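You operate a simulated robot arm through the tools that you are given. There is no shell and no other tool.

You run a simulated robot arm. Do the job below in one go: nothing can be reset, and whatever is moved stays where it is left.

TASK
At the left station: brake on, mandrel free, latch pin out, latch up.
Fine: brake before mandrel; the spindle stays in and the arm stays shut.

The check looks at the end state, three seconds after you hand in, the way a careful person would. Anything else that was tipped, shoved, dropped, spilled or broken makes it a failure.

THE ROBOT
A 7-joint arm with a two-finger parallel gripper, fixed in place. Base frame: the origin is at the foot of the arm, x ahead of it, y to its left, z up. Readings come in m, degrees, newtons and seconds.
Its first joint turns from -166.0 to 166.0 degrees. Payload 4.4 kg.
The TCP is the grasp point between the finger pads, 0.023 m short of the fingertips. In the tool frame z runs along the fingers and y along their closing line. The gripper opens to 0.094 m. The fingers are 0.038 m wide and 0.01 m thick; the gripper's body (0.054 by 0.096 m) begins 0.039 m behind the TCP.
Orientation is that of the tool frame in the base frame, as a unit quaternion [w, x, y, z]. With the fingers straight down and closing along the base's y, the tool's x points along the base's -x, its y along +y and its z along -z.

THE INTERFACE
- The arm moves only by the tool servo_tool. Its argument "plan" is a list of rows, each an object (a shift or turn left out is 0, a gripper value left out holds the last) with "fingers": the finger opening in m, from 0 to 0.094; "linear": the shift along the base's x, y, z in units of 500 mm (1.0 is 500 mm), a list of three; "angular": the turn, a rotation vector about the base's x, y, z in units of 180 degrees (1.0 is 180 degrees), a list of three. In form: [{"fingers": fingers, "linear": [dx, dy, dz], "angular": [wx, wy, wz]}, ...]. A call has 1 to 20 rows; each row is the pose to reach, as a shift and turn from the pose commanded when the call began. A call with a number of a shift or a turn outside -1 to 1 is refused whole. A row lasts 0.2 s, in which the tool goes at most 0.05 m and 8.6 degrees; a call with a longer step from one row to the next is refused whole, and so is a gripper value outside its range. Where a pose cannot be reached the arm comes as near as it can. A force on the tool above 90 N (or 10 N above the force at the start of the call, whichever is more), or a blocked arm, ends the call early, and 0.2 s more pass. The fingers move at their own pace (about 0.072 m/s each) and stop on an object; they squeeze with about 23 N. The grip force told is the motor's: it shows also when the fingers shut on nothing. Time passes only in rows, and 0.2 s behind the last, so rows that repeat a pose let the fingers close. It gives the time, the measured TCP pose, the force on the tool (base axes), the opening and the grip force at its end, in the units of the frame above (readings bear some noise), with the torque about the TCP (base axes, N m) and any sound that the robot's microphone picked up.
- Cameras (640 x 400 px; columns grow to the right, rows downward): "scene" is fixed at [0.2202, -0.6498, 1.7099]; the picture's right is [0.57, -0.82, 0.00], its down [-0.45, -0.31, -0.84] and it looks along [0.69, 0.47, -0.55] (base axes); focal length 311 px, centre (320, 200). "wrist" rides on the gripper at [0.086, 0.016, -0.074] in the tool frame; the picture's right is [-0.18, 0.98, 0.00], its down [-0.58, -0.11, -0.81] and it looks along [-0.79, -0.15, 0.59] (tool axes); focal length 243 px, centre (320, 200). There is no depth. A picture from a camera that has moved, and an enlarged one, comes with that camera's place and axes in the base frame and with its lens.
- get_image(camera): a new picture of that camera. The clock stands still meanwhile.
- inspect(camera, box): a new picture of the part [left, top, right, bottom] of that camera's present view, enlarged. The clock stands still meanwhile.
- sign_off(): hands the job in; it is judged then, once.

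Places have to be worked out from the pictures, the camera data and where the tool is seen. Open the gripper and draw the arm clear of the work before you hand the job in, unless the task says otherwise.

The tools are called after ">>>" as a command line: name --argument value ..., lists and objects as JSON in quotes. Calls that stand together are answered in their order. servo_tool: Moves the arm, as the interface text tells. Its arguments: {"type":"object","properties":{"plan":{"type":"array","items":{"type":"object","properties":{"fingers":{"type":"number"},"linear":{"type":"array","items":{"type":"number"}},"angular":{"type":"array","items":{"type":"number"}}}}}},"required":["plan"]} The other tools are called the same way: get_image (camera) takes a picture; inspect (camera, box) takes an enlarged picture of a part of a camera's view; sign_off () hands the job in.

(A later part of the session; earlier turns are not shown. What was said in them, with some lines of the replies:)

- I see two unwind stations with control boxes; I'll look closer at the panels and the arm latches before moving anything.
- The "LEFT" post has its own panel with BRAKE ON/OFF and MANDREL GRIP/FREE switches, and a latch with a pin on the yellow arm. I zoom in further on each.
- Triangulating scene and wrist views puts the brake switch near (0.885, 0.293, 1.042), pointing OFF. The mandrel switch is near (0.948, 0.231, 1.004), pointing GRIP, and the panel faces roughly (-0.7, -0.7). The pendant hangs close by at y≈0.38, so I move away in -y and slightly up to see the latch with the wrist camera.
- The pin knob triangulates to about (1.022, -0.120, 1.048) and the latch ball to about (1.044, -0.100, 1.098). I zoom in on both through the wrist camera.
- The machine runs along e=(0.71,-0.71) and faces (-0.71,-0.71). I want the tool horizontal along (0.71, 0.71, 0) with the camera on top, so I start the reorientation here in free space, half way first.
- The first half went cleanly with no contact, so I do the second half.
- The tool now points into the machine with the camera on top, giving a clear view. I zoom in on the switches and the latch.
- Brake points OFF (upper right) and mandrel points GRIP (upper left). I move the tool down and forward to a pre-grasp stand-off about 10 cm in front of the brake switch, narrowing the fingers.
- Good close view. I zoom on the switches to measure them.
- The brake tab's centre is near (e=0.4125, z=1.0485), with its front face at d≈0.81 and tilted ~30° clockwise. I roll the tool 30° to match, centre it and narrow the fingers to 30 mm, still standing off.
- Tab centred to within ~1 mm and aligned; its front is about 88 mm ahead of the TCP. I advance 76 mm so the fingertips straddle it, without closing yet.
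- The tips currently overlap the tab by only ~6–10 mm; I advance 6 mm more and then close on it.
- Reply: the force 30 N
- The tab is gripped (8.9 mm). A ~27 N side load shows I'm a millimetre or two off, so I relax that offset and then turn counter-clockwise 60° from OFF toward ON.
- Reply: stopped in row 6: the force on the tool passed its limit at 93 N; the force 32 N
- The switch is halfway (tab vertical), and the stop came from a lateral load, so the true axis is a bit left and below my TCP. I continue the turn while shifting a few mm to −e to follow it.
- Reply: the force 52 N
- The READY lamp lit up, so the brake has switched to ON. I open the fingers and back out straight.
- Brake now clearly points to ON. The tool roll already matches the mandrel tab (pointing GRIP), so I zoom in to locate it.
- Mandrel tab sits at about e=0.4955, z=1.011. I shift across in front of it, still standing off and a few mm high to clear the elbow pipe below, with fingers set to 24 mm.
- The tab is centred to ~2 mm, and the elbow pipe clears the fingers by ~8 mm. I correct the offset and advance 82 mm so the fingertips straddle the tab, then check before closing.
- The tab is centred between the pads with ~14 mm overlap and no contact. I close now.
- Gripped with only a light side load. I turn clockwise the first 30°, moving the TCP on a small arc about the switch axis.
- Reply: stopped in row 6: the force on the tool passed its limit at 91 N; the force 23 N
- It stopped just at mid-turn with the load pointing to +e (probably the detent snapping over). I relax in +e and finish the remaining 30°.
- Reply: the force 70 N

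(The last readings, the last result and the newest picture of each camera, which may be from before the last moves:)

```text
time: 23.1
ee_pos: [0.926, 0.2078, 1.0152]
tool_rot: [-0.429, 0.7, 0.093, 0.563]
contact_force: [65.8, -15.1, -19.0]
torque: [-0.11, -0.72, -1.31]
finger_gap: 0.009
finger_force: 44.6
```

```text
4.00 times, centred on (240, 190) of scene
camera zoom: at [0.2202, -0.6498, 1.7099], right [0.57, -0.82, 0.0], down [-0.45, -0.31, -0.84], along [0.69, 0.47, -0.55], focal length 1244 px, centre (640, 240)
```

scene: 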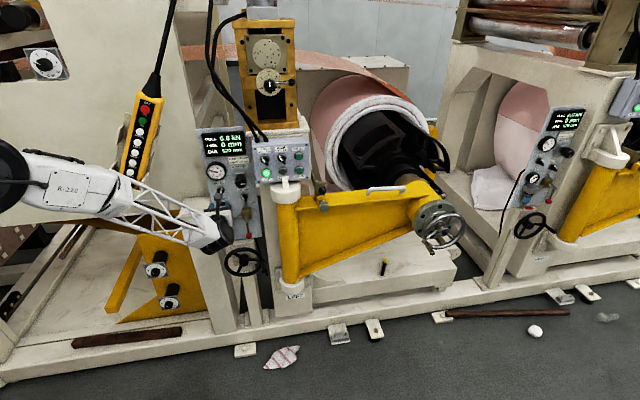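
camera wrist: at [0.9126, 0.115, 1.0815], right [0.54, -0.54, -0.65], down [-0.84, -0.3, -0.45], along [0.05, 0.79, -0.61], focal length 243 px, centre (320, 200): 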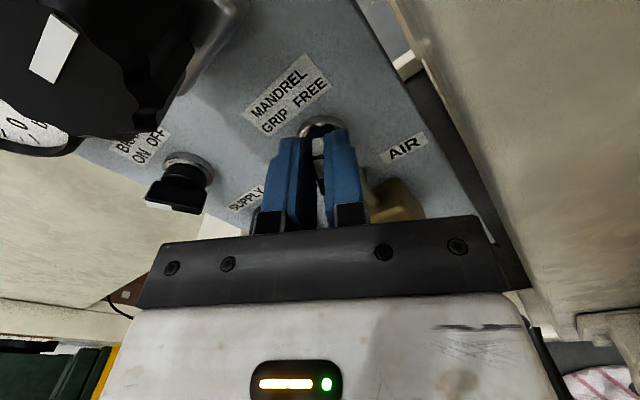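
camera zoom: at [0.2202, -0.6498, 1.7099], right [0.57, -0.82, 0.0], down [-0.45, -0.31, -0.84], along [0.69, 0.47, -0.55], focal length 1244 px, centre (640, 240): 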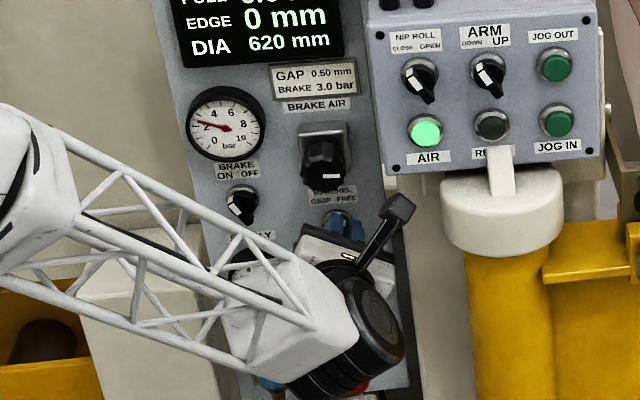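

READY went out, so the mandrel switch has changed to FREE. I relieve the side load, open the fingers and back straight out.

>>> servo_tool --plan '[{"fingers": 0.0, "linear": [0.003, -0.003, -0.002]}, {"fingers": 0.024, "linear": [0.004, -0.004, -0.002]}, {"fingers": 0.024, "linear": [0.004, -0.004, -0.002]}, {"linear": [-0.026, -0.034, -0.002]}, {"linear": [-0.056, -0.064, -0.002]}, {"linear": [-0.096, -0.104, -0.002]}, {"linear": [-0.146, -0.154, -0.002]}, {"linear": [-0.196, -0.204, -0.002]}, {"linear": [-0.196, -0.204, -0.002]}]'

>>> get_image --camera "wrist"

>>> inspect --camera "scene" --box '[190, 140, 290, 240]'

```text
time: 25.1
ee_pos: [0.8281, 0.1034, 1.0132]
tool_rot: [-0.429, 0.7, 0.093, 0.563]
contact_force: [-0.2, 0.1, 0.3]
torque: [-0.02, -0.01, -0.01]
finger_gap: 0.0238
finger_force: 0.0
```

```text
taken
camera wrist: at [0.814, 0.0105, 1.0814], right [0.54, -0.54, -0.65], down [-0.84, -0.3, -0.45], along [0.05, 0.79, -0.61], focal length 243 px, centre (320, 200)
```

wrist: 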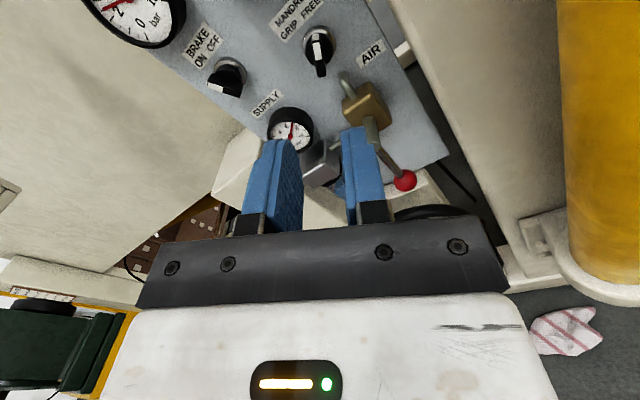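

```text
4.00 times, centred on (240, 190) of scene
camera zoom: at [0.2202, -0.6498, 1.7099], right [0.57, -0.82, 0.0], down [-0.45, -0.31, -0.84], along [0.69, 0.47, -0.55], focal length 1244 px, centre (640, 240)
```

zoom: 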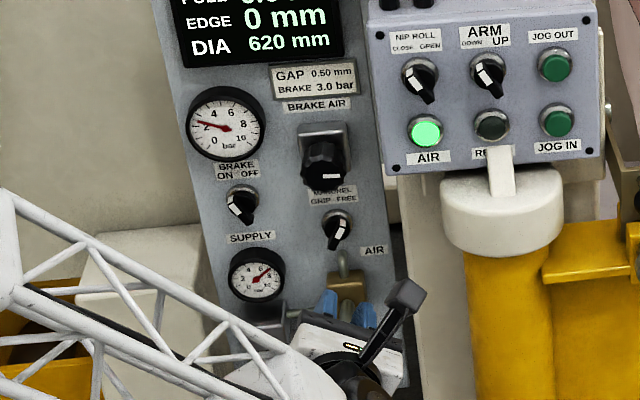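

Mandrel is FREE and brake is ON. Next the latch: I retract, roll the camera back on top and move across to stand in front of the pin.

>>> servo_tool --plan '[{"fingers": 0.06, "linear": [-0.06, -0.06, 0], "angular": [-0.0195, -0.0195, 0]}, {"linear": [-0.12, -0.12, 0], "angular": [-0.039, -0.039, 0]}, {"linear": [-0.18, -0.18, 0.01], "angular": [-0.0585, -0.0585, 0]}, {"linear": [-0.24, -0.24, 0.02], "angular": [-0.078, -0.078, 0]}, {"linear": [-0.3, -0.3, 0.03], "angular": [-0.0975, -0.0975, 0]}, {"linear": [-0.354, -0.354, 0.04], "angular": [-0.117, -0.117, 0]}, {"linear": [-0.294, -0.414, 0.06], "angular": [-0.117, -0.117, 0]}, {"linear": [-0.234, -0.474, 0.08], "angular": [-0.117, -0.117, 0]}, {"linear": [-0.174, -0.534, 0.1], "angular": [-0.117, -0.117, 0]}, {"linear": [-0.114, -0.594, 0.1], "angular": [-0.117, -0.117, 0]}, {"linear": [-0.054, -0.654, 0.1], "angular": [-0.117, -0.117, 0]}, {"linear": [0.006, -0.714, 0.1], "angular": [-0.117, -0.117, 0]}, {"linear": [0.063, -0.771, 0.1], "angular": [-0.117, -0.117, 0]}, {"linear": [0.063, -0.771, 0.1], "angular": [-0.117, -0.117, 0]}]'

>>> get_image --camera "wrist"

>>> get_image --camera "scene"

```text
time: 28.1
ee_pos: [0.859, -0.2795, 1.0678]
tool_rot: [-0.271, 0.652, 0.272, 0.654]
contact_force: [0.1, 0.1, 1.3]
torque: [0.02, -0.02, -0.01]
finger_gap: 0.06
finger_force: 0.1
```

```text
taken
camera wrist: at [0.8171, -0.3436, 1.1545], right [0.7, -0.69, -0.18], down [-0.64, -0.49, -0.58], along [0.32, 0.52, -0.79], focal length 243 px, centre (320, 200)
```

wrist: 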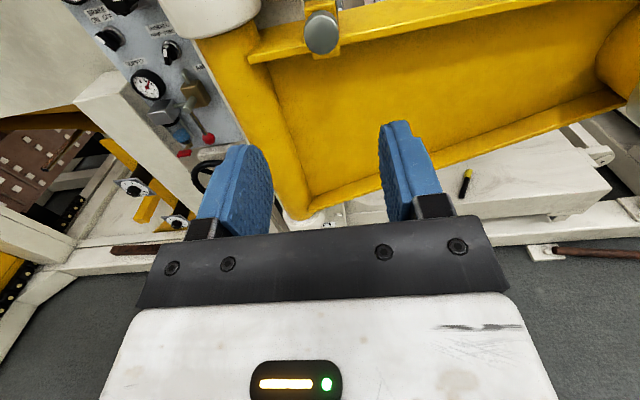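

```text
taken
```

scene: 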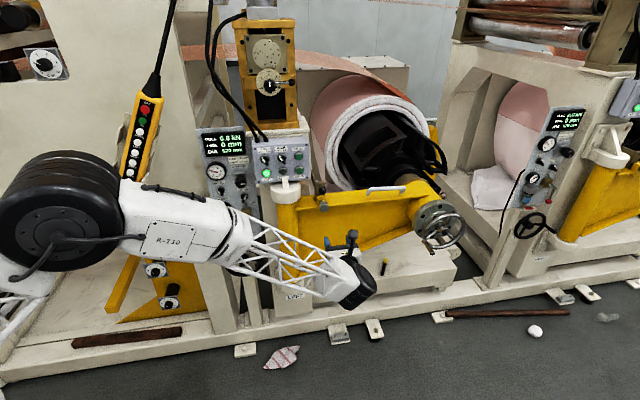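

The pin knob is dead ahead, at about e=0.803, z=1.053, front at d≈0.632. I raise the tool a little to see the pin, ball and latch bar from above.

>>> servo_tool --plan '[{"linear": [0, 0, 0.08]}, {"linear": [0, 0, 0.16]}, {"linear": [0, 0, 0.24]}, {"linear": [0, 0, 0.3]}, {"linear": [0, 0, 0.3]}]'

>>> get_image --camera "wrist"

>>> inspect --camera "wrist" --box '[260, 20, 400, 150]'

```text
time: 29.2
ee_pos: [0.8592, -0.2781, 1.2128]
tool_rot: [-0.271, 0.651, 0.272, 0.655]
contact_force: [0.0, 1.0, 0.1]
torque: [0.01, 0.02, 0.0]
finger_gap: 0.0598
finger_force: 0.0
```

```text
taken
camera wrist: at [0.8158, -0.3433, 1.2995], right [0.7, -0.69, -0.18], down [-0.64, -0.49, -0.58], along [0.32, 0.52, -0.79], focal length 243 px, centre (320, 200)
```

wrist: 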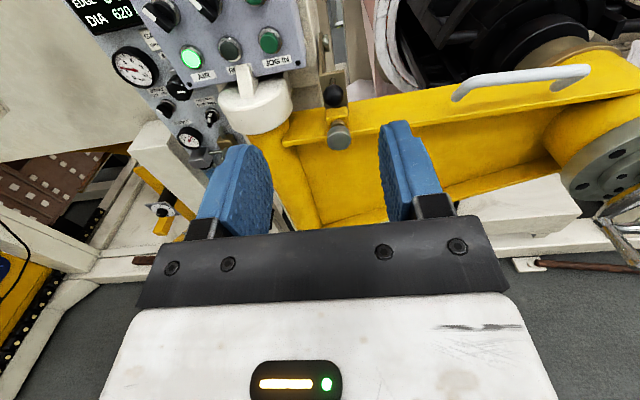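

```text
3.08 times, centred on (330, 85) of wrist
camera zoom: at [0.8158, -0.3433, 1.2995], right [0.7, -0.69, -0.18], down [-0.64, -0.49, -0.58], along [0.32, 0.52, -0.79], focal length 746 px, centre (289, 554)
```

zoom: 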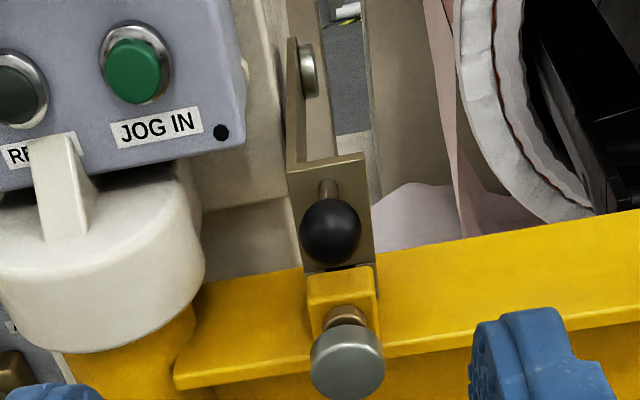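

The pin's axis is at e=0.803, z=1.0525 with a 38 mm knob. The ball sits above it at z≈1.10 on a hasp plate whose bar pivots at the frame, and the tool line is clear. I go down and forward, stopping ~1 cm short of the knob.

>>> servo_tool --plan '[{"fingers": 0.06, "linear": [0, 0, -0.08]}, {"linear": [0, 0, -0.16]}, {"linear": [0, 0, -0.24]}, {"linear": [-0.0014, 0.0014, -0.3206]}, {"linear": [0.0486, 0.0514, -0.3206]}, {"linear": [0.0986, 0.1014, -0.3206]}, {"linear": [0.1486, 0.1514, -0.3206]}, {"linear": [0.1886, 0.1914, -0.3206]}, {"linear": [0.2386, 0.2414, -0.3206]}, {"linear": [0.2586, 0.2614, -0.3206]}, {"linear": [0.2586, 0.2614, -0.3206]}]'

>>> get_image --camera "wrist"

>>> get_image --camera "scene"

```text
time: 31.6
ee_pos: [0.9871, -0.1466, 1.0559]
tool_rot: [-0.271, 0.652, 0.272, 0.654]
contact_force: [-0.4, 0.4, -0.6]
torque: [0.05, 0.01, -0.02]
finger_gap: 0.0598
finger_force: 0.0
```

```text
taken
camera wrist: at [0.9459, -0.2111, 1.142], right [0.7, -0.69, -0.18], down [-0.64, -0.49, -0.58], along [0.32, 0.52, -0.79], focal length 243 px, centre (320, 200)
```

wrist: 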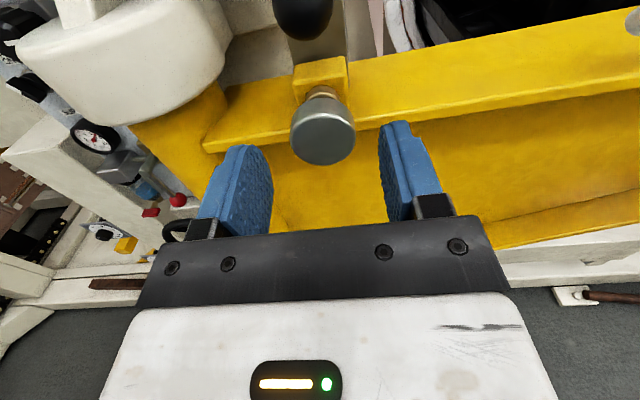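

```text
taken
```

scene: 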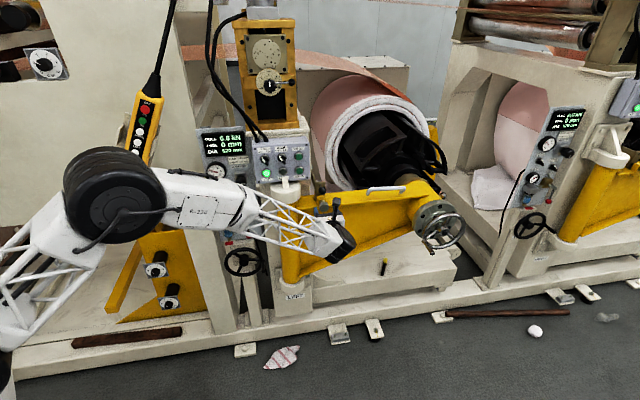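

Knob centred within 1 mm laterally, its front 37 mm ahead of the TCP. I lower 3 mm, advance 29 mm and close on the knob.

>>> servo_tool --plan '[{"linear": [0, 0, -0.006]}, {"linear": [0.015, 0.015, -0.006]}, {"linear": [0.03, 0.03, -0.006]}, {"linear": [0.041, 0.041, -0.006]}, {"linear": [0.041, 0.041, -0.006]}, {"fingers": 0.0, "linear": [0.041, 0.041, -0.006]}, {"fingers": 0.0, "linear": [0.041, 0.041, -0.006]}, {"fingers": 0.0, "linear": [0.041, 0.041, -0.006]}]'

>>> get_image --camera "wrist"

```text
time: 33.5
ee_pos: [1.0073, -0.1283, 1.0507]
tool_rot: [-0.27, 0.652, 0.271, 0.655]
contact_force: [28.5, -30.7, -3.3]
torque: [-0.12, 0.18, -1.18]
finger_gap: 0.0375
finger_force: 44.6
```

```text
taken
camera wrist: at [0.9653, -0.1924, 1.1375], right [0.7, -0.7, -0.18], down [-0.65, -0.49, -0.58], along [0.32, 0.52, -0.79], focal length 243 px, centre (320, 200)
```

wrist: 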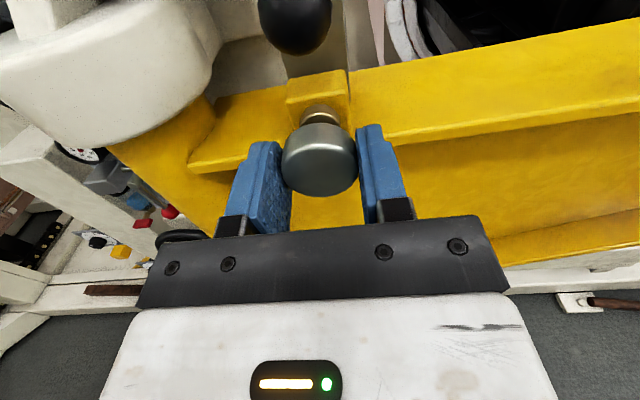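

The knob is gripped (37.5 mm) with a ~42 N sideways load, so I relax 2.5 mm to +e and then start pulling straight out (10 mm) to feel the pin.

>>> servo_tool --plan '[{"fingers": 0.0, "linear": [0.002, -0.002, 0]}, {"linear": [0.0035, -0.0035, 0]}, {"linear": [-0.0015, -0.0085, 0]}, {"linear": [-0.0065, -0.0135, 0]}, {"linear": [-0.0105, -0.0175, 0]}, {"linear": [-0.0105, -0.0175, 0]}]'

>>> get_image --camera "wrist"

```text
time: 34.9
ee_pos: [1.0018, -0.1332, 1.0517]
tool_rot: [-0.271, 0.651, 0.272, 0.655]
contact_force: [-22.0, 29.9, 12.6]
torque: [0.11, -0.16, 0.74]
finger_gap: 0.0375
finger_force: 45.4
```

```text
taken
camera wrist: at [0.9596, -0.1988, 1.1375], right [0.7, -0.69, -0.18], down [-0.64, -0.5, -0.58], along [0.31, 0.52, -0.79], focal length 243 px, centre (320, 200)
```

wrist: 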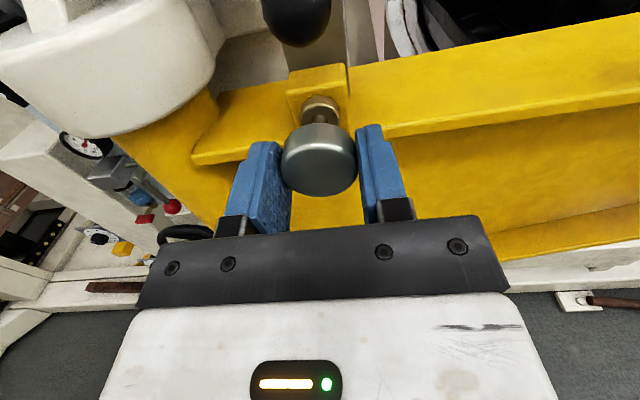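

The pin is sliding out easily (~6 N). I take back half the sideways correction and keep pulling another 25 mm.

>>> servo_tool --plan '[{"fingers": 0.0, "linear": [-0.0017, 0.0017, -0.001]}, {"linear": [-0.0087, -0.0053, -0.001]}, {"linear": [-0.0157, -0.0123, -0.001]}, {"linear": [-0.0227, -0.0193, -0.001]}, {"linear": [-0.0297, -0.0263, -0.001]}, {"linear": [-0.0367, -0.0333, -0.001]}, {"linear": [-0.0367, -0.0333, -0.001]}]'

>>> get_image --camera "wrist"

>>> inspect --camera "wrist" --box '[240, 50, 400, 220]'

```text
time: 36.5
ee_pos: [0.9843, -0.1514, 1.0501]
tool_rot: [-0.272, 0.652, 0.272, 0.654]
contact_force: [0.4, 40.2, -9.7]
torque: [-0.27, 0.08, 0.47]
finger_gap: 0.0366
finger_force: 44.8
```

```text
taken
camera wrist: at [0.9419, -0.216, 1.136], right [0.7, -0.69, -0.18], down [-0.65, -0.49, -0.58], along [0.31, 0.52, -0.79], focal length 243 px, centre (320, 200)
```

wrist: 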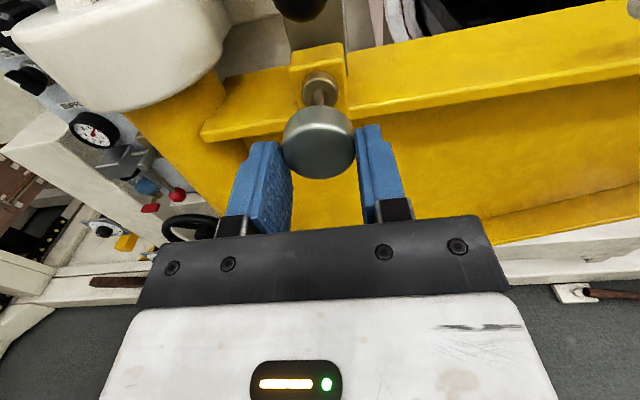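

```text
2.35 times, centred on (320, 135) of wrist
camera zoom: at [0.9419, -0.216, 1.136], right [0.7, -0.69, -0.18], down [-0.65, -0.49, -0.58], along [0.31, 0.52, -0.79], focal length 571 px, centre (320, 353)
```

zoom: 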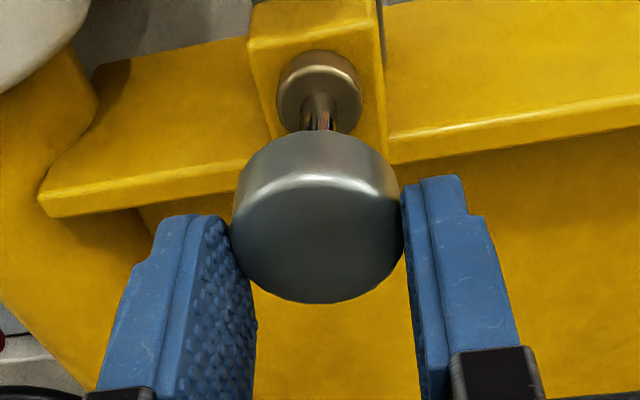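

The knob came out roughly 15 mm and then the fingers slipped along it at ~29 N, meaning an end stop or a spring. I open carefully and look at whether the pin stays out.

>>> servo_tool --plan '[{"fingers": 0.06}, {"fingers": 0.06}, {"fingers": 0.06}]'

>>> get_image --camera "wrist"

>>> inspect --camera "wrist" --box '[240, 50, 400, 220]'

```text
time: 37.2
ee_pos: [0.9847, -0.1522, 1.0515]
tool_rot: [-0.271, 0.651, 0.272, 0.655]
contact_force: [-0.1, -0.2, 0.4]
torque: [-0.02, 0.01, 0.01]
finger_gap: 0.0599
finger_force: 0.1
```

```text
taken
camera wrist: at [0.9421, -0.217, 1.138], right [0.7, -0.69, -0.18], down [-0.64, -0.49, -0.58], along [0.32, 0.52, -0.79], focal length 243 px, centre (320, 200)
```

wrist: 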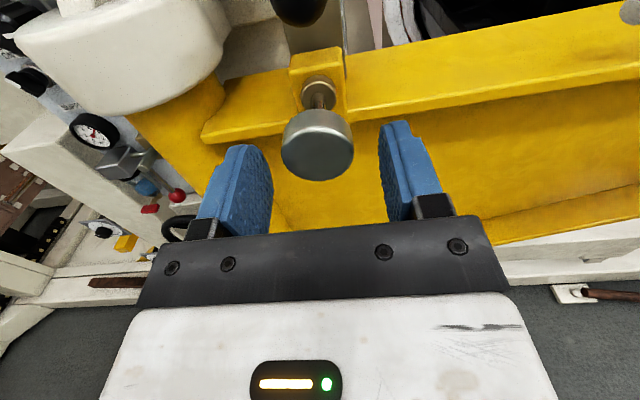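

```text
2.35 times, centred on (320, 135) of wrist
camera zoom: at [0.9421, -0.217, 1.138], right [0.7, -0.69, -0.18], down [-0.64, -0.49, -0.58], along [0.32, 0.52, -0.79], focal length 571 px, centre (320, 353)
```

zoom: 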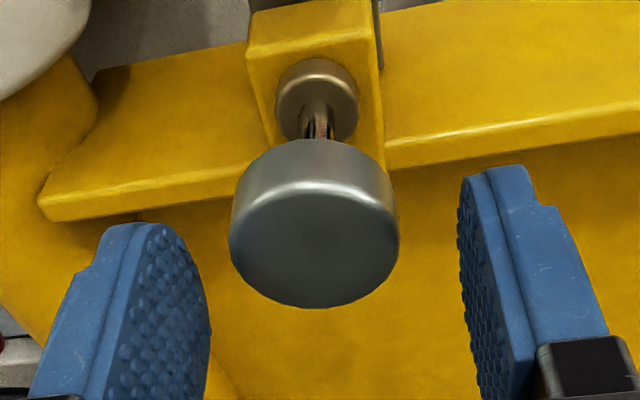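

The pin stays out on its own. To be sure it is fully out, I re-grip deeper and pull again gently.

>>> servo_tool --plan '[{"linear": [0.012, 0.012, 0]}, {"linear": [0.025, 0.025, 0]}, {"fingers": 0.0, "linear": [0.025, 0.025, 0]}, {"linear": [0.025, 0.025, 0]}, {"linear": [0.025, 0.025, 0]}]'

>>> servo_tool --plan '[{"fingers": 0.0, "linear": [-0.004, -0.004, 0]}, {"linear": [-0.008, -0.008, 0]}, {"linear": [-0.012, -0.012, 0]}, {"linear": [-0.012, -0.012, 0]}]'

>>> inspect --camera "wrist" --box '[240, 50, 400, 220]'

```text
time: 38.5
ee_pos: [0.9962, -0.1398, 1.0505]
tool_rot: [-0.272, 0.652, 0.272, 0.653]
contact_force: [-17.1, 12.2, -0.5]
torque: [-0.04, -0.04, 0.27]
finger_gap: 0.0372
finger_force: 45.6
```

```text
time: 39.5
ee_pos: [0.9897, -0.1443, 1.0512]
tool_rot: [-0.272, 0.652, 0.272, 0.654]
contact_force: [21.2, 32.0, -0.7]
torque: [-0.05, 0.01, 0.11]
finger_gap: 0.0373
finger_force: 44.9
```

```text
2.35 times, centred on (320, 135) of wrist
camera zoom: at [0.9483, -0.2093, 1.1377], right [0.7, -0.69, -0.18], down [-0.64, -0.49, -0.58], along [0.32, 0.52, -0.79], focal length 571 px, centre (320, 353)
```

zoom: 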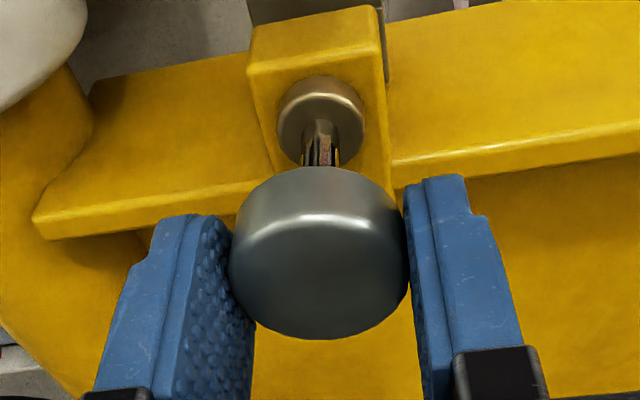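

A firm stop at the same knob position (front d≈0.614, about 17 mm travel), so the pin is fully out and holds. I release, back off 6 cm and rise to ball height.

>>> servo_tool --plan '[{"fingers": 0.06}, {"fingers": 0.06}, {"linear": [-0.02, -0.02, 0]}, {"linear": [-0.05, -0.05, 0]}, {"linear": [-0.08, -0.08, 0]}, {"fingers": 0.05, "linear": [-0.08, -0.08, 0.06]}, {"fingers": 0.05, "linear": [-0.08, -0.08, 0.112]}, {"fingers": 0.05, "linear": [-0.08, -0.08, 0.112]}]'

>>> get_image --camera "wrist"

>>> inspect --camera "wrist" --box '[260, 0, 400, 150]'

>>> inspect --camera "scene" --box '[290, 140, 380, 230]'

```text
time: 41.2
ee_pos: [0.9519, -0.1865, 1.1079]
tool_rot: [-0.271, 0.652, 0.271, 0.654]
contact_force: [0.3, -0.9, 0.0]
torque: [-0.01, 0.0, 0.02]
finger_gap: 0.05
finger_force: 0.0
```

```text
taken
camera wrist: at [0.9095, -0.2502, 1.1938], right [0.7, -0.69, -0.18], down [-0.64, -0.49, -0.58], along [0.32, 0.52, -0.79], focal length 243 px, centre (320, 200)
```

wrist: 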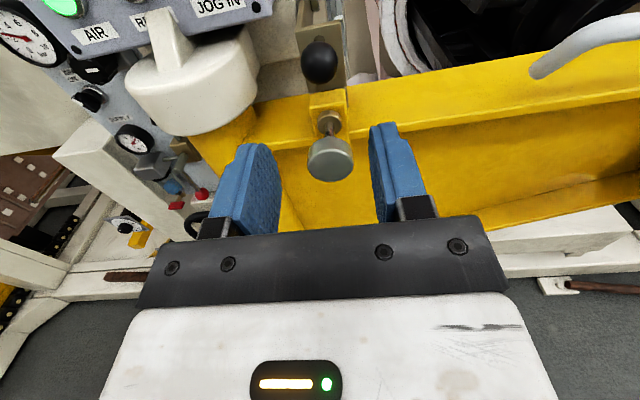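

```text
2.67 times, centred on (330, 75) of wrist
camera zoom: at [0.9095, -0.2502, 1.1938], right [0.7, -0.69, -0.18], down [-0.64, -0.49, -0.58], along [0.32, 0.52, -0.79], focal length 647 px, centre (293, 533)
```

zoom: 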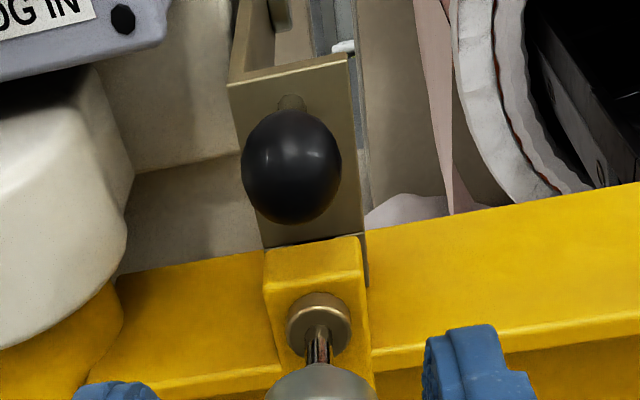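

```text
4.44 times, centred on (335, 185) of scene
camera zoom: at [0.2202, -0.6498, 1.7099], right [0.57, -0.82, 0.0], down [-0.45, -0.31, -0.84], along [0.69, 0.47, -0.55], focal length 1382 px, centre (253, 267)
```

zoom: 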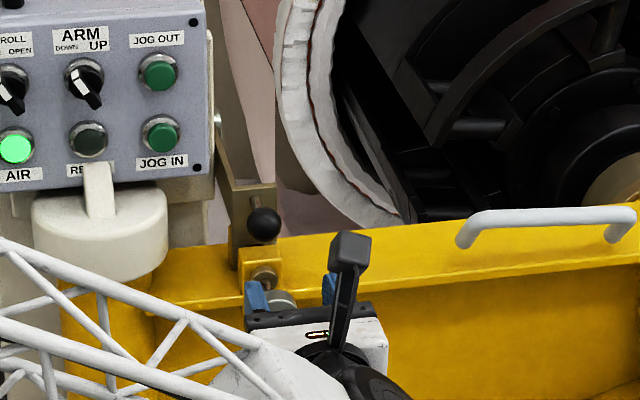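

Pin remains out. The ball is at about e=0.8025, d≈0.66, z≈1.107; I advance 7 cm toward it and re-measure.

>>> servo_tool --plan '[{"linear": [0.03, 0.03, 0]}, {"linear": [0.06, 0.06, 0]}, {"linear": [0.085, 0.085, 0]}, {"linear": [0.1, 0.1, 0]}, {"linear": [0.1, 0.1, 0]}]'

>>> get_image --camera "wrist"

>>> inspect --camera "wrist" --box '[240, 50, 400, 220]'

```text
time: 42.5
ee_pos: [1.0023, -0.1362, 1.107]
tool_rot: [-0.27, 0.653, 0.27, 0.654]
contact_force: [0.0, -0.1, 0.2]
torque: [-0.03, -0.03, 0.0]
finger_gap: 0.0501
finger_force: 0.1
```

```text
taken
camera wrist: at [0.9596, -0.2006, 1.1941], right [0.7, -0.69, -0.18], down [-0.64, -0.49, -0.58], along [0.32, 0.52, -0.79], focal length 243 px, centre (320, 200)
```

wrist: 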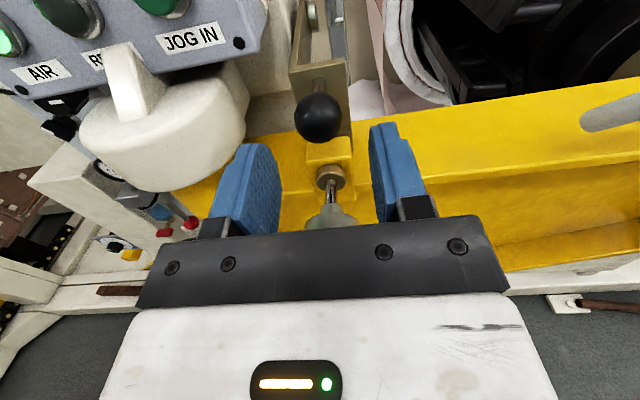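

```text
2.35 times, centred on (320, 135) of wrist
camera zoom: at [0.9596, -0.2006, 1.1941], right [0.7, -0.69, -0.18], down [-0.64, -0.49, -0.58], along [0.32, 0.52, -0.79], focal length 571 px, centre (320, 353)
```

zoom: 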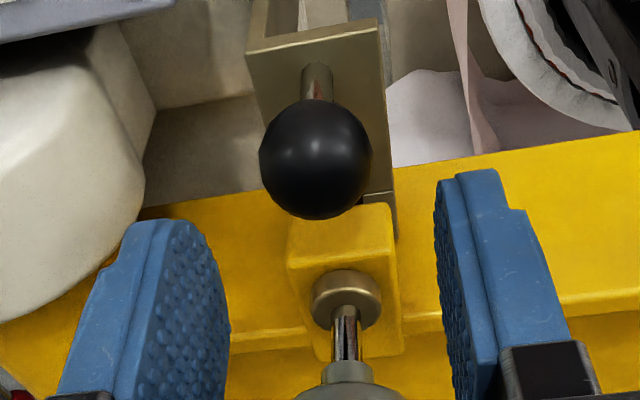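

The ball is at d≈0.662, z≈1.108 with a 28 mm diameter, centred to ~1 mm. I advance 38 mm and sit 7 mm high (keeping clear of the pin knob), then close on the ball.

>>> servo_tool --plan '[{"linear": [-0.0018, 0.0018, 0.016]}, {"linear": [0.0182, 0.0218, 0.016]}, {"linear": [0.0362, 0.0398, 0.016]}, {"linear": [0.0512, 0.0548, 0.016]}, {"linear": [0.0512, 0.0548, 0.016]}, {"fingers": 0.0, "linear": [0.0512, 0.0548, 0.016]}, {"fingers": 0.0, "linear": [0.0512, 0.0548, 0.016]}, {"fingers": 0.0, "linear": [0.0512, 0.0548, 0.016]}]'

>>> get_image --camera "wrist"

```text
time: 44.2
ee_pos: [1.0275, -0.1082, 1.1158]
tool_rot: [-0.271, 0.652, 0.271, 0.654]
contact_force: [30.1, -9.5, -0.9]
torque: [-0.18, -0.21, -0.48]
finger_gap: 0.0295
finger_force: 45.1
```

```text
taken
camera wrist: at [0.9849, -0.1731, 1.2021], right [0.7, -0.69, -0.18], down [-0.64, -0.49, -0.58], along [0.32, 0.52, -0.79], focal length 243 px, centre (320, 200)
```

wrist: 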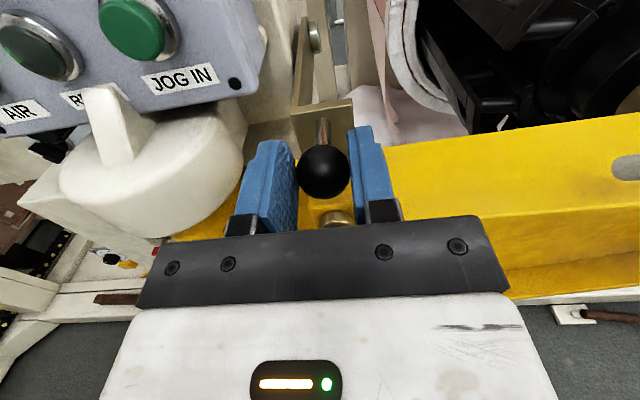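

Ball gripped (29.5 mm). Before lifting I look closely at the bar and pivot to plan the arc.

>>> inspect --camera "wrist" --box '[260, 0, 400, 150]'

>>> inspect --camera "scene" --box '[295, 150, 345, 210]'

```text
2.67 times, centred on (330, 75) of wrist
camera zoom: at [0.9849, -0.1731, 1.2021], right [0.7, -0.69, -0.18], down [-0.64, -0.49, -0.58], along [0.32, 0.52, -0.79], focal length 647 px, centre (293, 533)
```

zoom: 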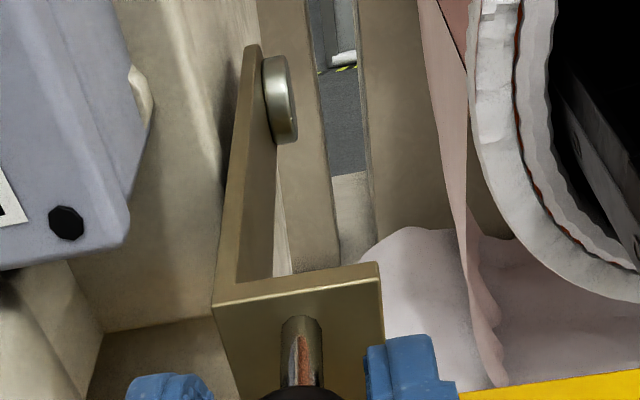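

```text
6.67 times, centred on (320, 180) of scene
camera zoom: at [0.2202, -0.6498, 1.7099], right [0.57, -0.82, 0.0], down [-0.45, -0.31, -0.84], along [0.69, 0.47, -0.55], focal length 2073 px, centre (320, 333)
```

zoom: 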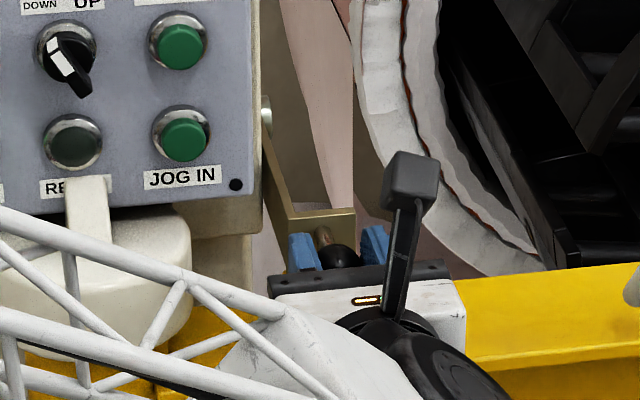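

The bolt pivot works out at about d=0.842, z=1.108, so the ball swings on a ~0.18 m arc. I relieve the small side load and lift along that arc, first to ~30°.

>>> servo_tool --plan '[{"fingers": 0.0, "linear": [0.002, -0.002, 0.0]}, {"linear": [0.003, -0.001, 0.0314]}, {"linear": [0.0058, 0.0018, 0.0626]}, {"linear": [0.0106, 0.0066, 0.0932]}, {"linear": [0.0174, 0.0134, 0.1232]}, {"linear": [0.0259, 0.0219, 0.1522]}, {"linear": [0.0361, 0.0321, 0.18]}, {"linear": [0.0361, 0.0321, 0.18]}]'

>>> get_image --camera "wrist"

>>> inspect --camera "scene" --box '[270, 130, 370, 230]'

```text
time: 46.0
ee_pos: [1.0438, -0.0907, 1.2043]
tool_rot: [-0.27, 0.653, 0.27, 0.654]
contact_force: [-13.0, 11.2, -5.7]
torque: [-0.25, 0.61, 0.2]
finger_gap: 0.0294
finger_force: 45.2
```

```text
taken
camera wrist: at [1.0024, -0.1558, 1.2901], right [0.7, -0.69, -0.18], down [-0.64, -0.49, -0.58], along [0.32, 0.52, -0.79], focal length 243 px, centre (320, 200)
```

wrist: 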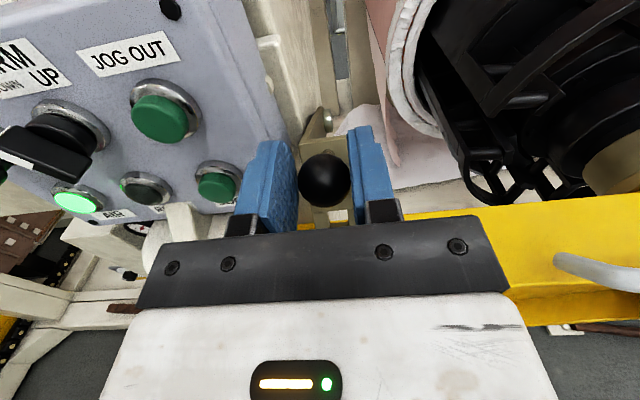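

```text
4.00 times, centred on (320, 180) of scene
camera zoom: at [0.2202, -0.6498, 1.7099], right [0.57, -0.82, 0.0], down [-0.45, -0.31, -0.84], along [0.69, 0.47, -0.55], focal length 1244 px, centre (320, 280)
```

zoom: 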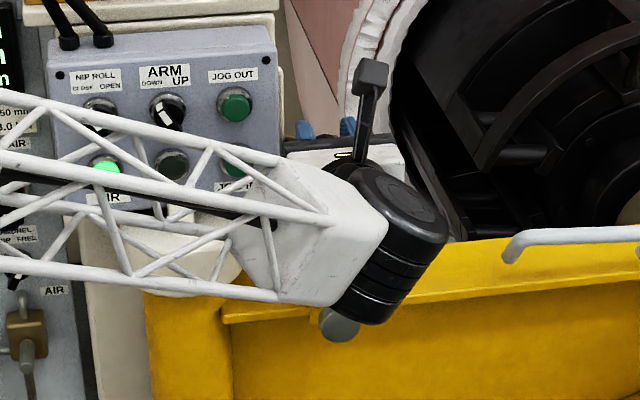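

Lifting smoothly at low force. Before going further I check the clearance between the left finger/gripper body and the control box.

>>> inspect --camera "wrist" --box '[180, 0, 420, 240]'

>>> inspect --camera "scene" --box '[280, 140, 350, 190]'

```text
1.67 times, centred on (300, 120) of wrist
camera zoom: at [1.0024, -0.1558, 1.2901], right [0.7, -0.69, -0.18], down [-0.64, -0.49, -0.58], along [0.32, 0.52, -0.79], focal length 404 px, centre (353, 333)
```

zoom: 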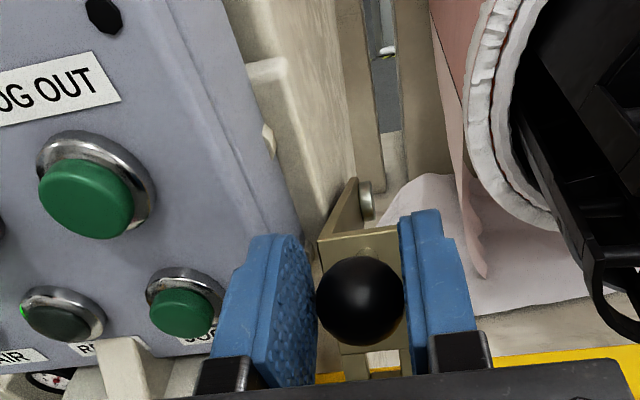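

```text
8.00 times, centred on (315, 165) of scene
camera zoom: at [0.2202, -0.6498, 1.7099], right [0.57, -0.82, 0.0], down [-0.45, -0.31, -0.84], along [0.69, 0.47, -0.55], focal length 2487 px, centre (360, 480)
```

zoom: 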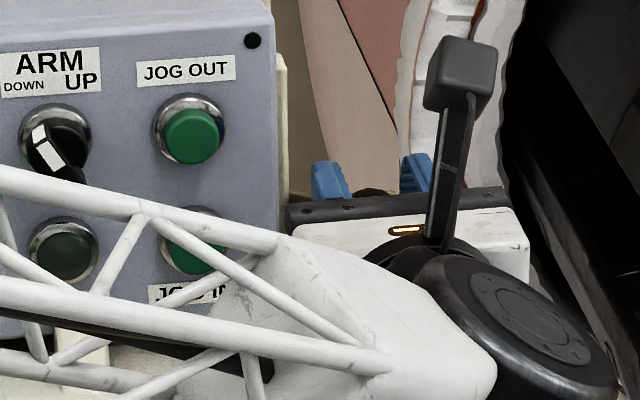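

The body's left edge (e≈0.754) would meet the box edge (e≈0.765) only past d≈0.72, so up to ~60° is safe. I continue the arc to 60°.

>>> servo_tool --plan '[{"fingers": 0.0, "linear": [-0.001, 0.001, 0.0]}, {"linear": [0.011, 0.013, 0.0264]}, {"linear": [0.0245, 0.0265, 0.0514]}, {"linear": [0.0394, 0.0414, 0.0746]}, {"linear": [0.0559, 0.0579, 0.0958]}, {"linear": [0.0735, 0.0755, 0.1148]}, {"linear": [0.0922, 0.0942, 0.1318]}, {"linear": [0.0922, 0.0942, 0.1318]}]'

>>> get_image --camera "wrist"

>>> get_image --camera "scene"

```text
time: 47.9
ee_pos: [1.0912, -0.0468, 1.2729]
tool_rot: [-0.27, 0.652, 0.27, 0.656]
contact_force: [-17.9, -32.6, 13.0]
torque: [-0.16, 0.01, -0.16]
finger_gap: 0.0296
finger_force: 45.1
```

```text
taken
camera wrist: at [1.0475, -0.1104, 1.3588], right [0.7, -0.69, -0.18], down [-0.64, -0.49, -0.59], along [0.32, 0.52, -0.79], focal length 243 px, centre (320, 200)
```

wrist: 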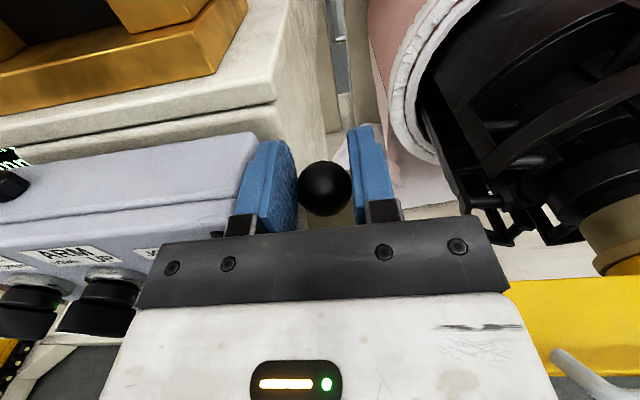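

```text
taken
```

scene: 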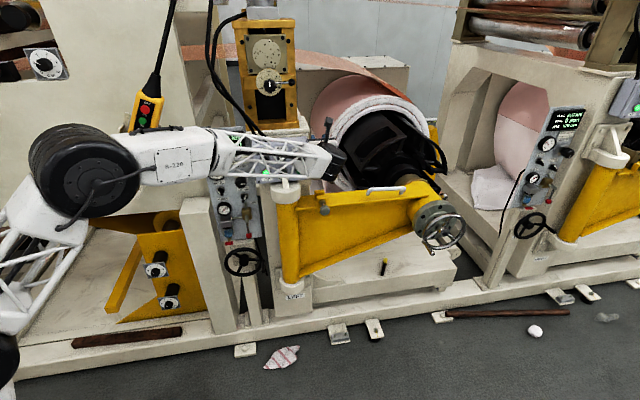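

Now at ~60° and the force (−36 N in d, +13 N in z) acts at the ball, not the body: either my arc is slightly tight or the latch is near its stop. I nudge 3° further with a small radial relief and read the force.

>>> servo_tool --plan '[{"fingers": 0.0, "linear": [-0.0014, -0.0014, 0.003]}, {"linear": [-0.0014, -0.0014, 0.003]}]'

>>> servo_tool --plan '[{"fingers": 0.0, "linear": [0.005, 0.005, 0.004]}, {"linear": [0.0102, 0.0102, 0.008]}, {"linear": [0.0102, 0.0102, 0.008]}]'

```text
time: 48.5
ee_pos: [1.0884, -0.0457, 1.2729]
tool_rot: [-0.27, 0.653, 0.27, 0.654]
contact_force: [44.0, -36.5, 5.2]
torque: [0.43, -1.54, -0.3]
finger_gap: 0.0301
finger_force: 44.8
```

```text
time: 49.2
ee_pos: [1.0949, -0.0403, 1.2735]
tool_rot: [-0.272, 0.653, 0.271, 0.653]
contact_force: [-12.1, -33.8, -21.1]
torque: [-0.43, 0.23, -0.11]
finger_gap: 0.0296
finger_force: 45.6
```

The force keeps rising and the ball seems to be slipping in the pads; I look at the current state.

>>> inspect --camera "wrist" --box '[200, 80, 420, 240]'

>>> inspect --camera "scene" --box '[270, 110, 370, 210]'

```text
2.50 times, centred on (310, 160) of wrist
camera zoom: at [1.0531, -0.1053, 1.3608], right [0.7, -0.69, -0.18], down [-0.65, -0.49, -0.58], along [0.31, 0.52, -0.79], focal length 606 px, centre (345, 300)
```

zoom: 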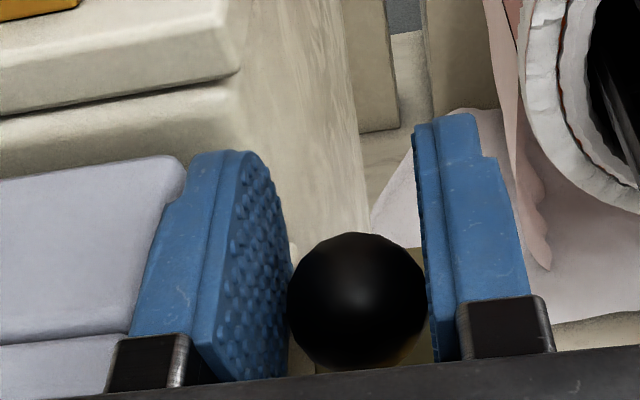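

```text
4.00 times, centred on (320, 160) of scene
camera zoom: at [0.2202, -0.6498, 1.7099], right [0.57, -0.82, 0.0], down [-0.45, -0.31, -0.84], along [0.69, 0.47, -0.55], focal length 1244 px, centre (320, 360)
```

zoom: 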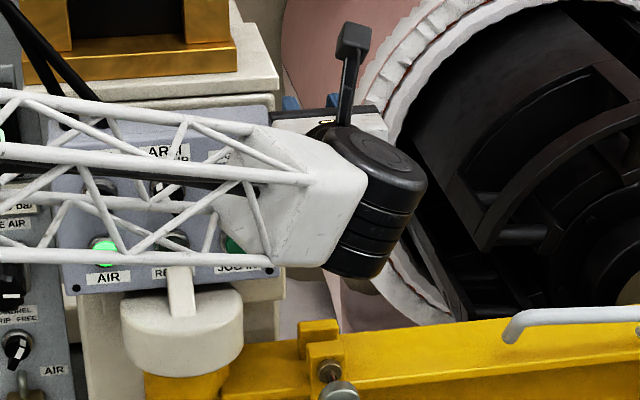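

From three ball positions the circle fits a pivot at (d 0.84, z 1.11), R≈0.174. The last nudge didn't move the latch past ~58°, so it seems to have hit its upper stop. I open just slightly (to stay off the box) and back away to see whether it stays up.

>>> servo_tool --plan '[{"fingers": 0.04}, {"fingers": 0.04}, {"linear": [-0.02, -0.02, 0.0]}, {"linear": [-0.05, -0.05, 0.0]}, {"linear": [-0.09, -0.09, 0.0]}, {"linear": [-0.14, -0.14, 0.02]}, {"linear": [-0.19, -0.19, 0.04]}, {"linear": [-0.24, -0.24, 0.06]}, {"linear": [-0.24, -0.24, 0.06]}]'

>>> get_image --camera "wrist"

>>> get_image --camera "scene"

```text
time: 51.2
ee_pos: [0.9736, -0.1618, 1.3072]
tool_rot: [-0.27, 0.652, 0.271, 0.654]
contact_force: [0.0, 0.6, -0.7]
torque: [0.02, -0.01, 0.0]
finger_gap: 0.0398
finger_force: 0.0
```

```text
taken
camera wrist: at [0.9319, -0.227, 1.3939], right [0.7, -0.69, -0.18], down [-0.64, -0.49, -0.58], along [0.32, 0.52, -0.79], focal length 243 px, centre (320, 200)
```

wrist: 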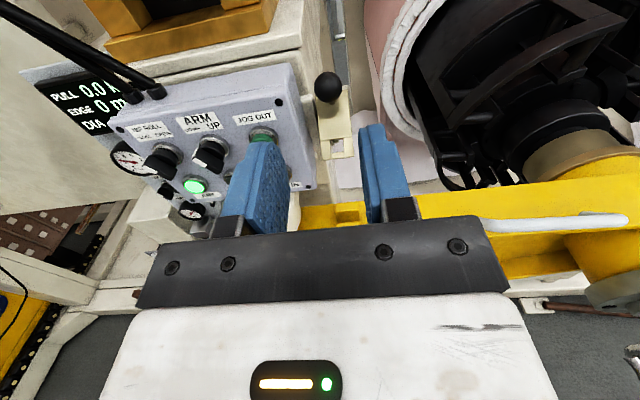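

```text
taken
```

scene: 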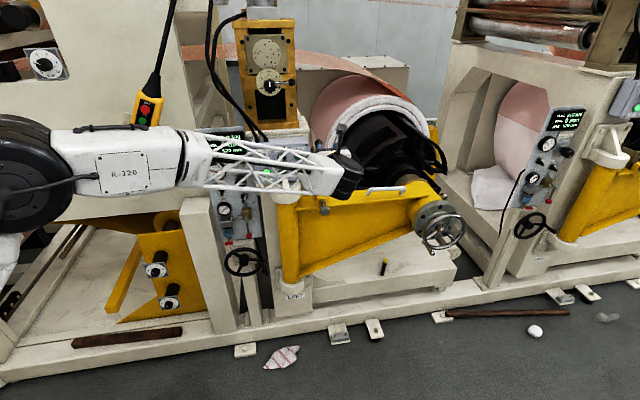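

The latch stays up by itself. I back further away, let time pass, and check everything from clear views.

>>> servo_tool --plan '[{"linear": [-0.05, -0.05, 0.04]}, {"linear": [-0.1, -0.1, 0.06]}, {"linear": [-0.15, -0.15, 0.06]}, {"linear": [-0.15, -0.15, 0.06]}, {"linear": [-0.15, -0.15, 0.06]}, {"linear": [-0.15, -0.15, 0.06]}, {"linear": [-0.15, -0.15, 0.06]}, {"linear": [-0.15, -0.15, 0.06]}]'

>>> inspect --camera "wrist" --box '[250, 40, 420, 220]'

>>> get_image --camera "scene"

```text
time: 53.0
ee_pos: [0.9002, -0.2391, 1.3377]
tool_rot: [-0.271, 0.652, 0.271, 0.655]
contact_force: [0.5, 0.7, -0.2]
torque: [-0.01, 0.0, 0.01]
finger_gap: 0.0402
finger_force: 0.0
```

```text
2.22 times, centred on (335, 130) of wrist
camera zoom: at [0.858, -0.3028, 1.4244], right [0.7, -0.69, -0.18], down [-0.64, -0.49, -0.58], along [0.32, 0.52, -0.79], focal length 539 px, centre (287, 356)
```

zoom: 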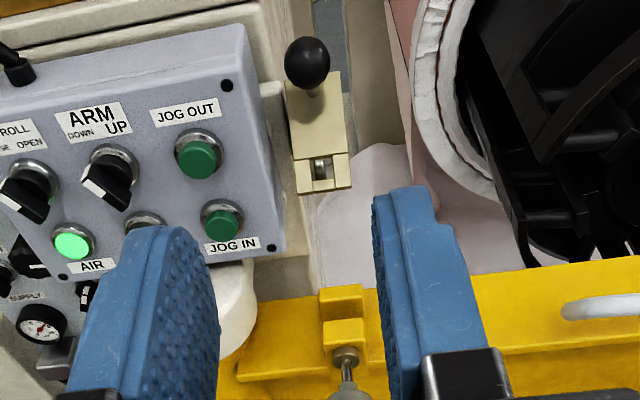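

```text
taken
```

scene: 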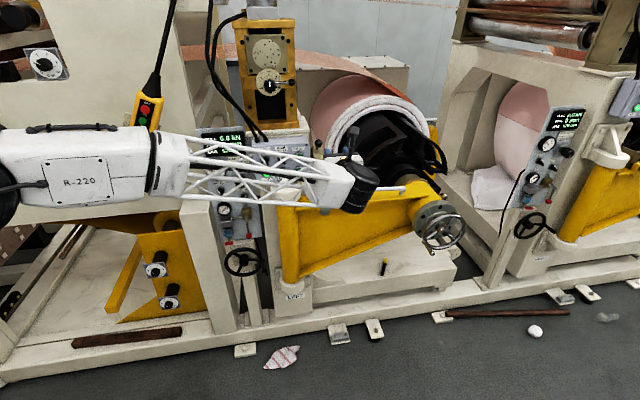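

The latch holds at ~58° against its stop, the hasp hole is clear of the pin, and the pin remains out. I draw the arm well back and check the whole station.

>>> servo_tool --plan '[{"fingers": 0.06, "linear": [-0.06, -0.045, 0.01]}, {"linear": [-0.12, -0.09, 0.02]}, {"linear": [-0.18, -0.135, 0.03]}, {"linear": [-0.24, -0.18, 0.04]}, {"linear": [-0.3, -0.225, 0.05]}, {"linear": [-0.36, -0.27, 0.06]}, {"linear": [-0.42, -0.315, 0.07]}, {"linear": [-0.48, -0.36, 0.08]}, {"linear": [-0.54, -0.4, 0.09]}, {"linear": [-0.6, -0.44, 0.1]}, {"linear": [-0.6, -0.44, 0.1]}]'

>>> get_image --camera "scene"

>>> get_image --camera "wrist"

```text
time: 55.5
ee_pos: [0.6002, -0.459, 1.3861]
tool_rot: [-0.27, 0.652, 0.271, 0.654]
contact_force: [1.2, 0.4, 0.4]
torque: [-0.02, 0.02, -0.01]
finger_gap: 0.0602
finger_force: 0.0
```

```text
taken
```

scene: 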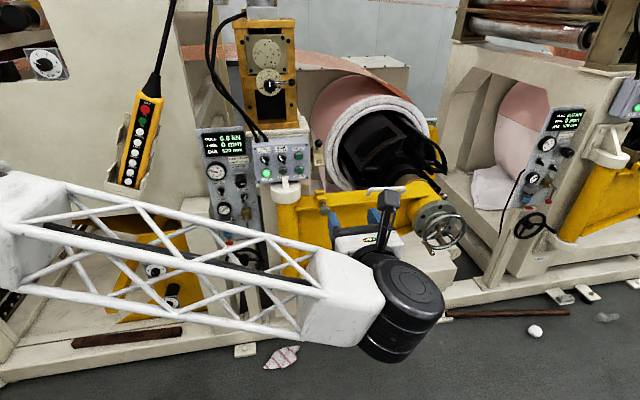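

```text
taken
camera wrist: at [0.5582, -0.5234, 1.4721], right [0.7, -0.69, -0.18], down [-0.64, -0.49, -0.58], along [0.32, 0.52, -0.79], focal length 243 px, centre (320, 200)
```

wrist: 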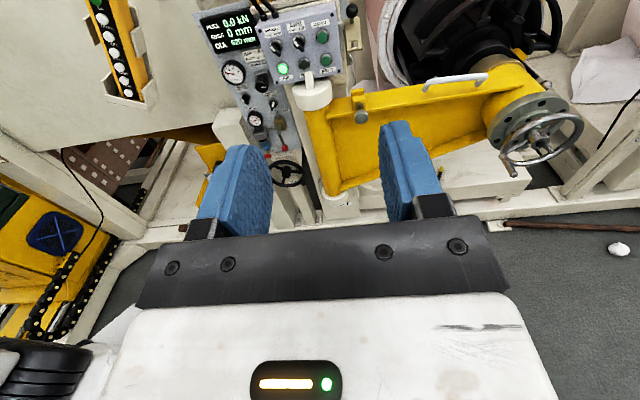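

Arm is clear. A final zoomed check of the switches, latch, pin and spindle.

>>> inspect --camera "scene" --box '[200, 160, 264, 200]'

>>> inspect --camera "wrist" --box '[300, 0, 400, 130]'

>>> inspect --camera "wrist" --box '[200, 0, 350, 180]'

>>> inspect --camera "scene" --box '[250, 130, 340, 220]'

```text
10.00 times, centred on (232, 180) of scene
camera zoom: at [0.2202, -0.6498, 1.7099], right [0.57, -0.82, 0.0], down [-0.45, -0.31, -0.84], along [0.69, 0.47, -0.55], focal length 3109 px, centre (1200, 400)
```

zoom: 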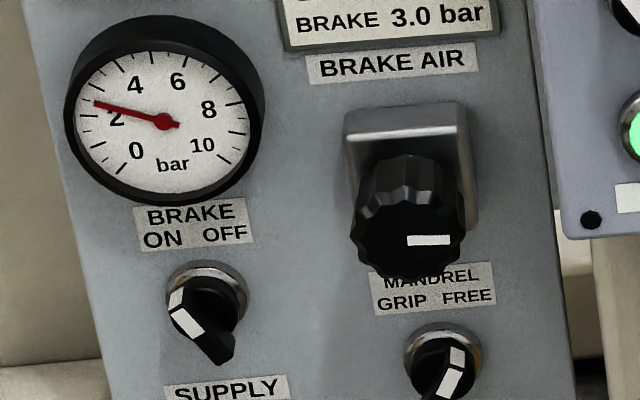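

```text
3.08 times, centred on (350, 65) of wrist
camera zoom: at [0.5582, -0.5234, 1.4721], right [0.7, -0.69, -0.18], down [-0.64, -0.49, -0.58], along [0.32, 0.52, -0.79], focal length 746 px, centre (228, 615)
```

zoom: 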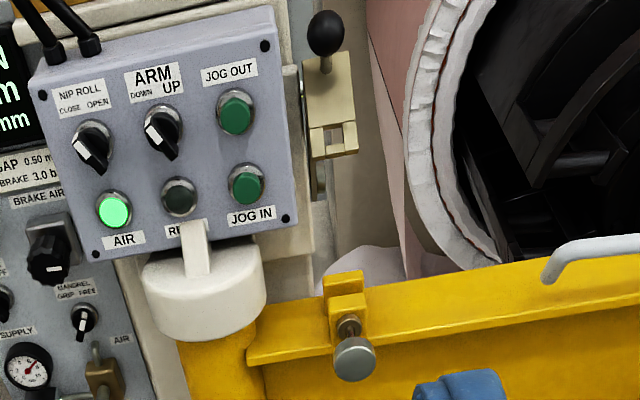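

```text
2.22 times, centred on (275, 90) of wrist
camera zoom: at [0.5582, -0.5234, 1.4721], right [0.7, -0.69, -0.18], down [-0.64, -0.49, -0.58], along [0.32, 0.52, -0.79], focal length 539 px, centre (420, 444)
```

zoom: 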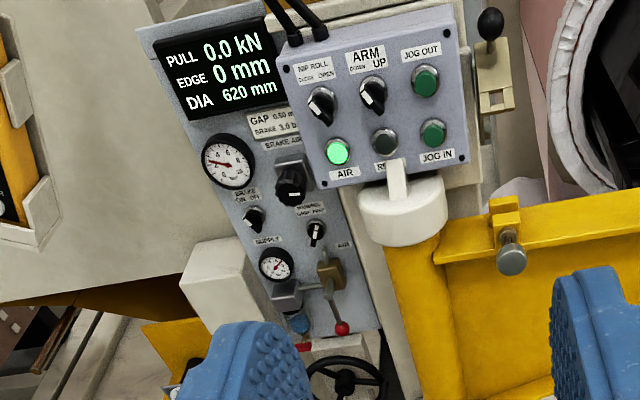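

```text
4.44 times, centred on (295, 175) of scene
camera zoom: at [0.2202, -0.6498, 1.7099], right [0.57, -0.82, 0.0], down [-0.45, -0.31, -0.84], along [0.69, 0.47, -0.55], focal length 1382 px, centre (431, 311)
```

zoom: 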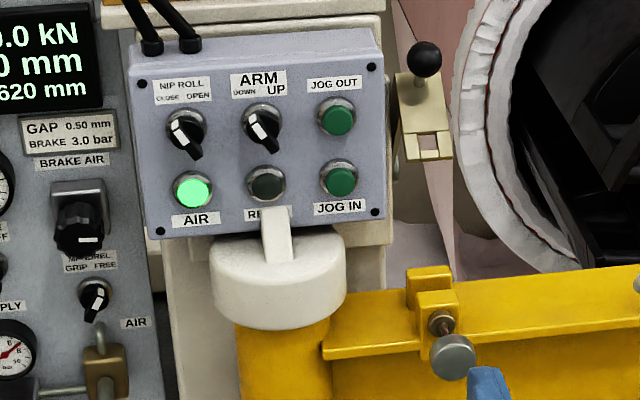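

Brake is ON, mandrel is FREE, the pin is out, the latch is up and holding, and the yellow arm is still shut with its spindle untouched. The gripper is open and clear, so I hand in.

>>> sign_off

```text
The job is handed in.
```

The left station is set as you asked, brake before mandrel, and I've handed the job in.

- **Brake:** the switch points to ON. The READY lamp lit when it changed over.
- **Mandrel:** the switch points to FREE. READY went out at that point and is still dark.
- **Latch pin:** pulled about 17 mm to a firm stop. It stays out on its own.
- **Latch:** raised to about 58°, where it would not go further. That looks like its upper stop, and it held there after I let go.
- **Spindle and arm:** I didn't touch the spindle handwheel, and the yellow arm is still shut.

The last pictures show nothing else moved. The gripper is open and drawn back from the station.

The brake air gauge reads a little over 2 bar, while the plate beside it says 3.0 bar. It read the same before I started, and I left the regulator alone.
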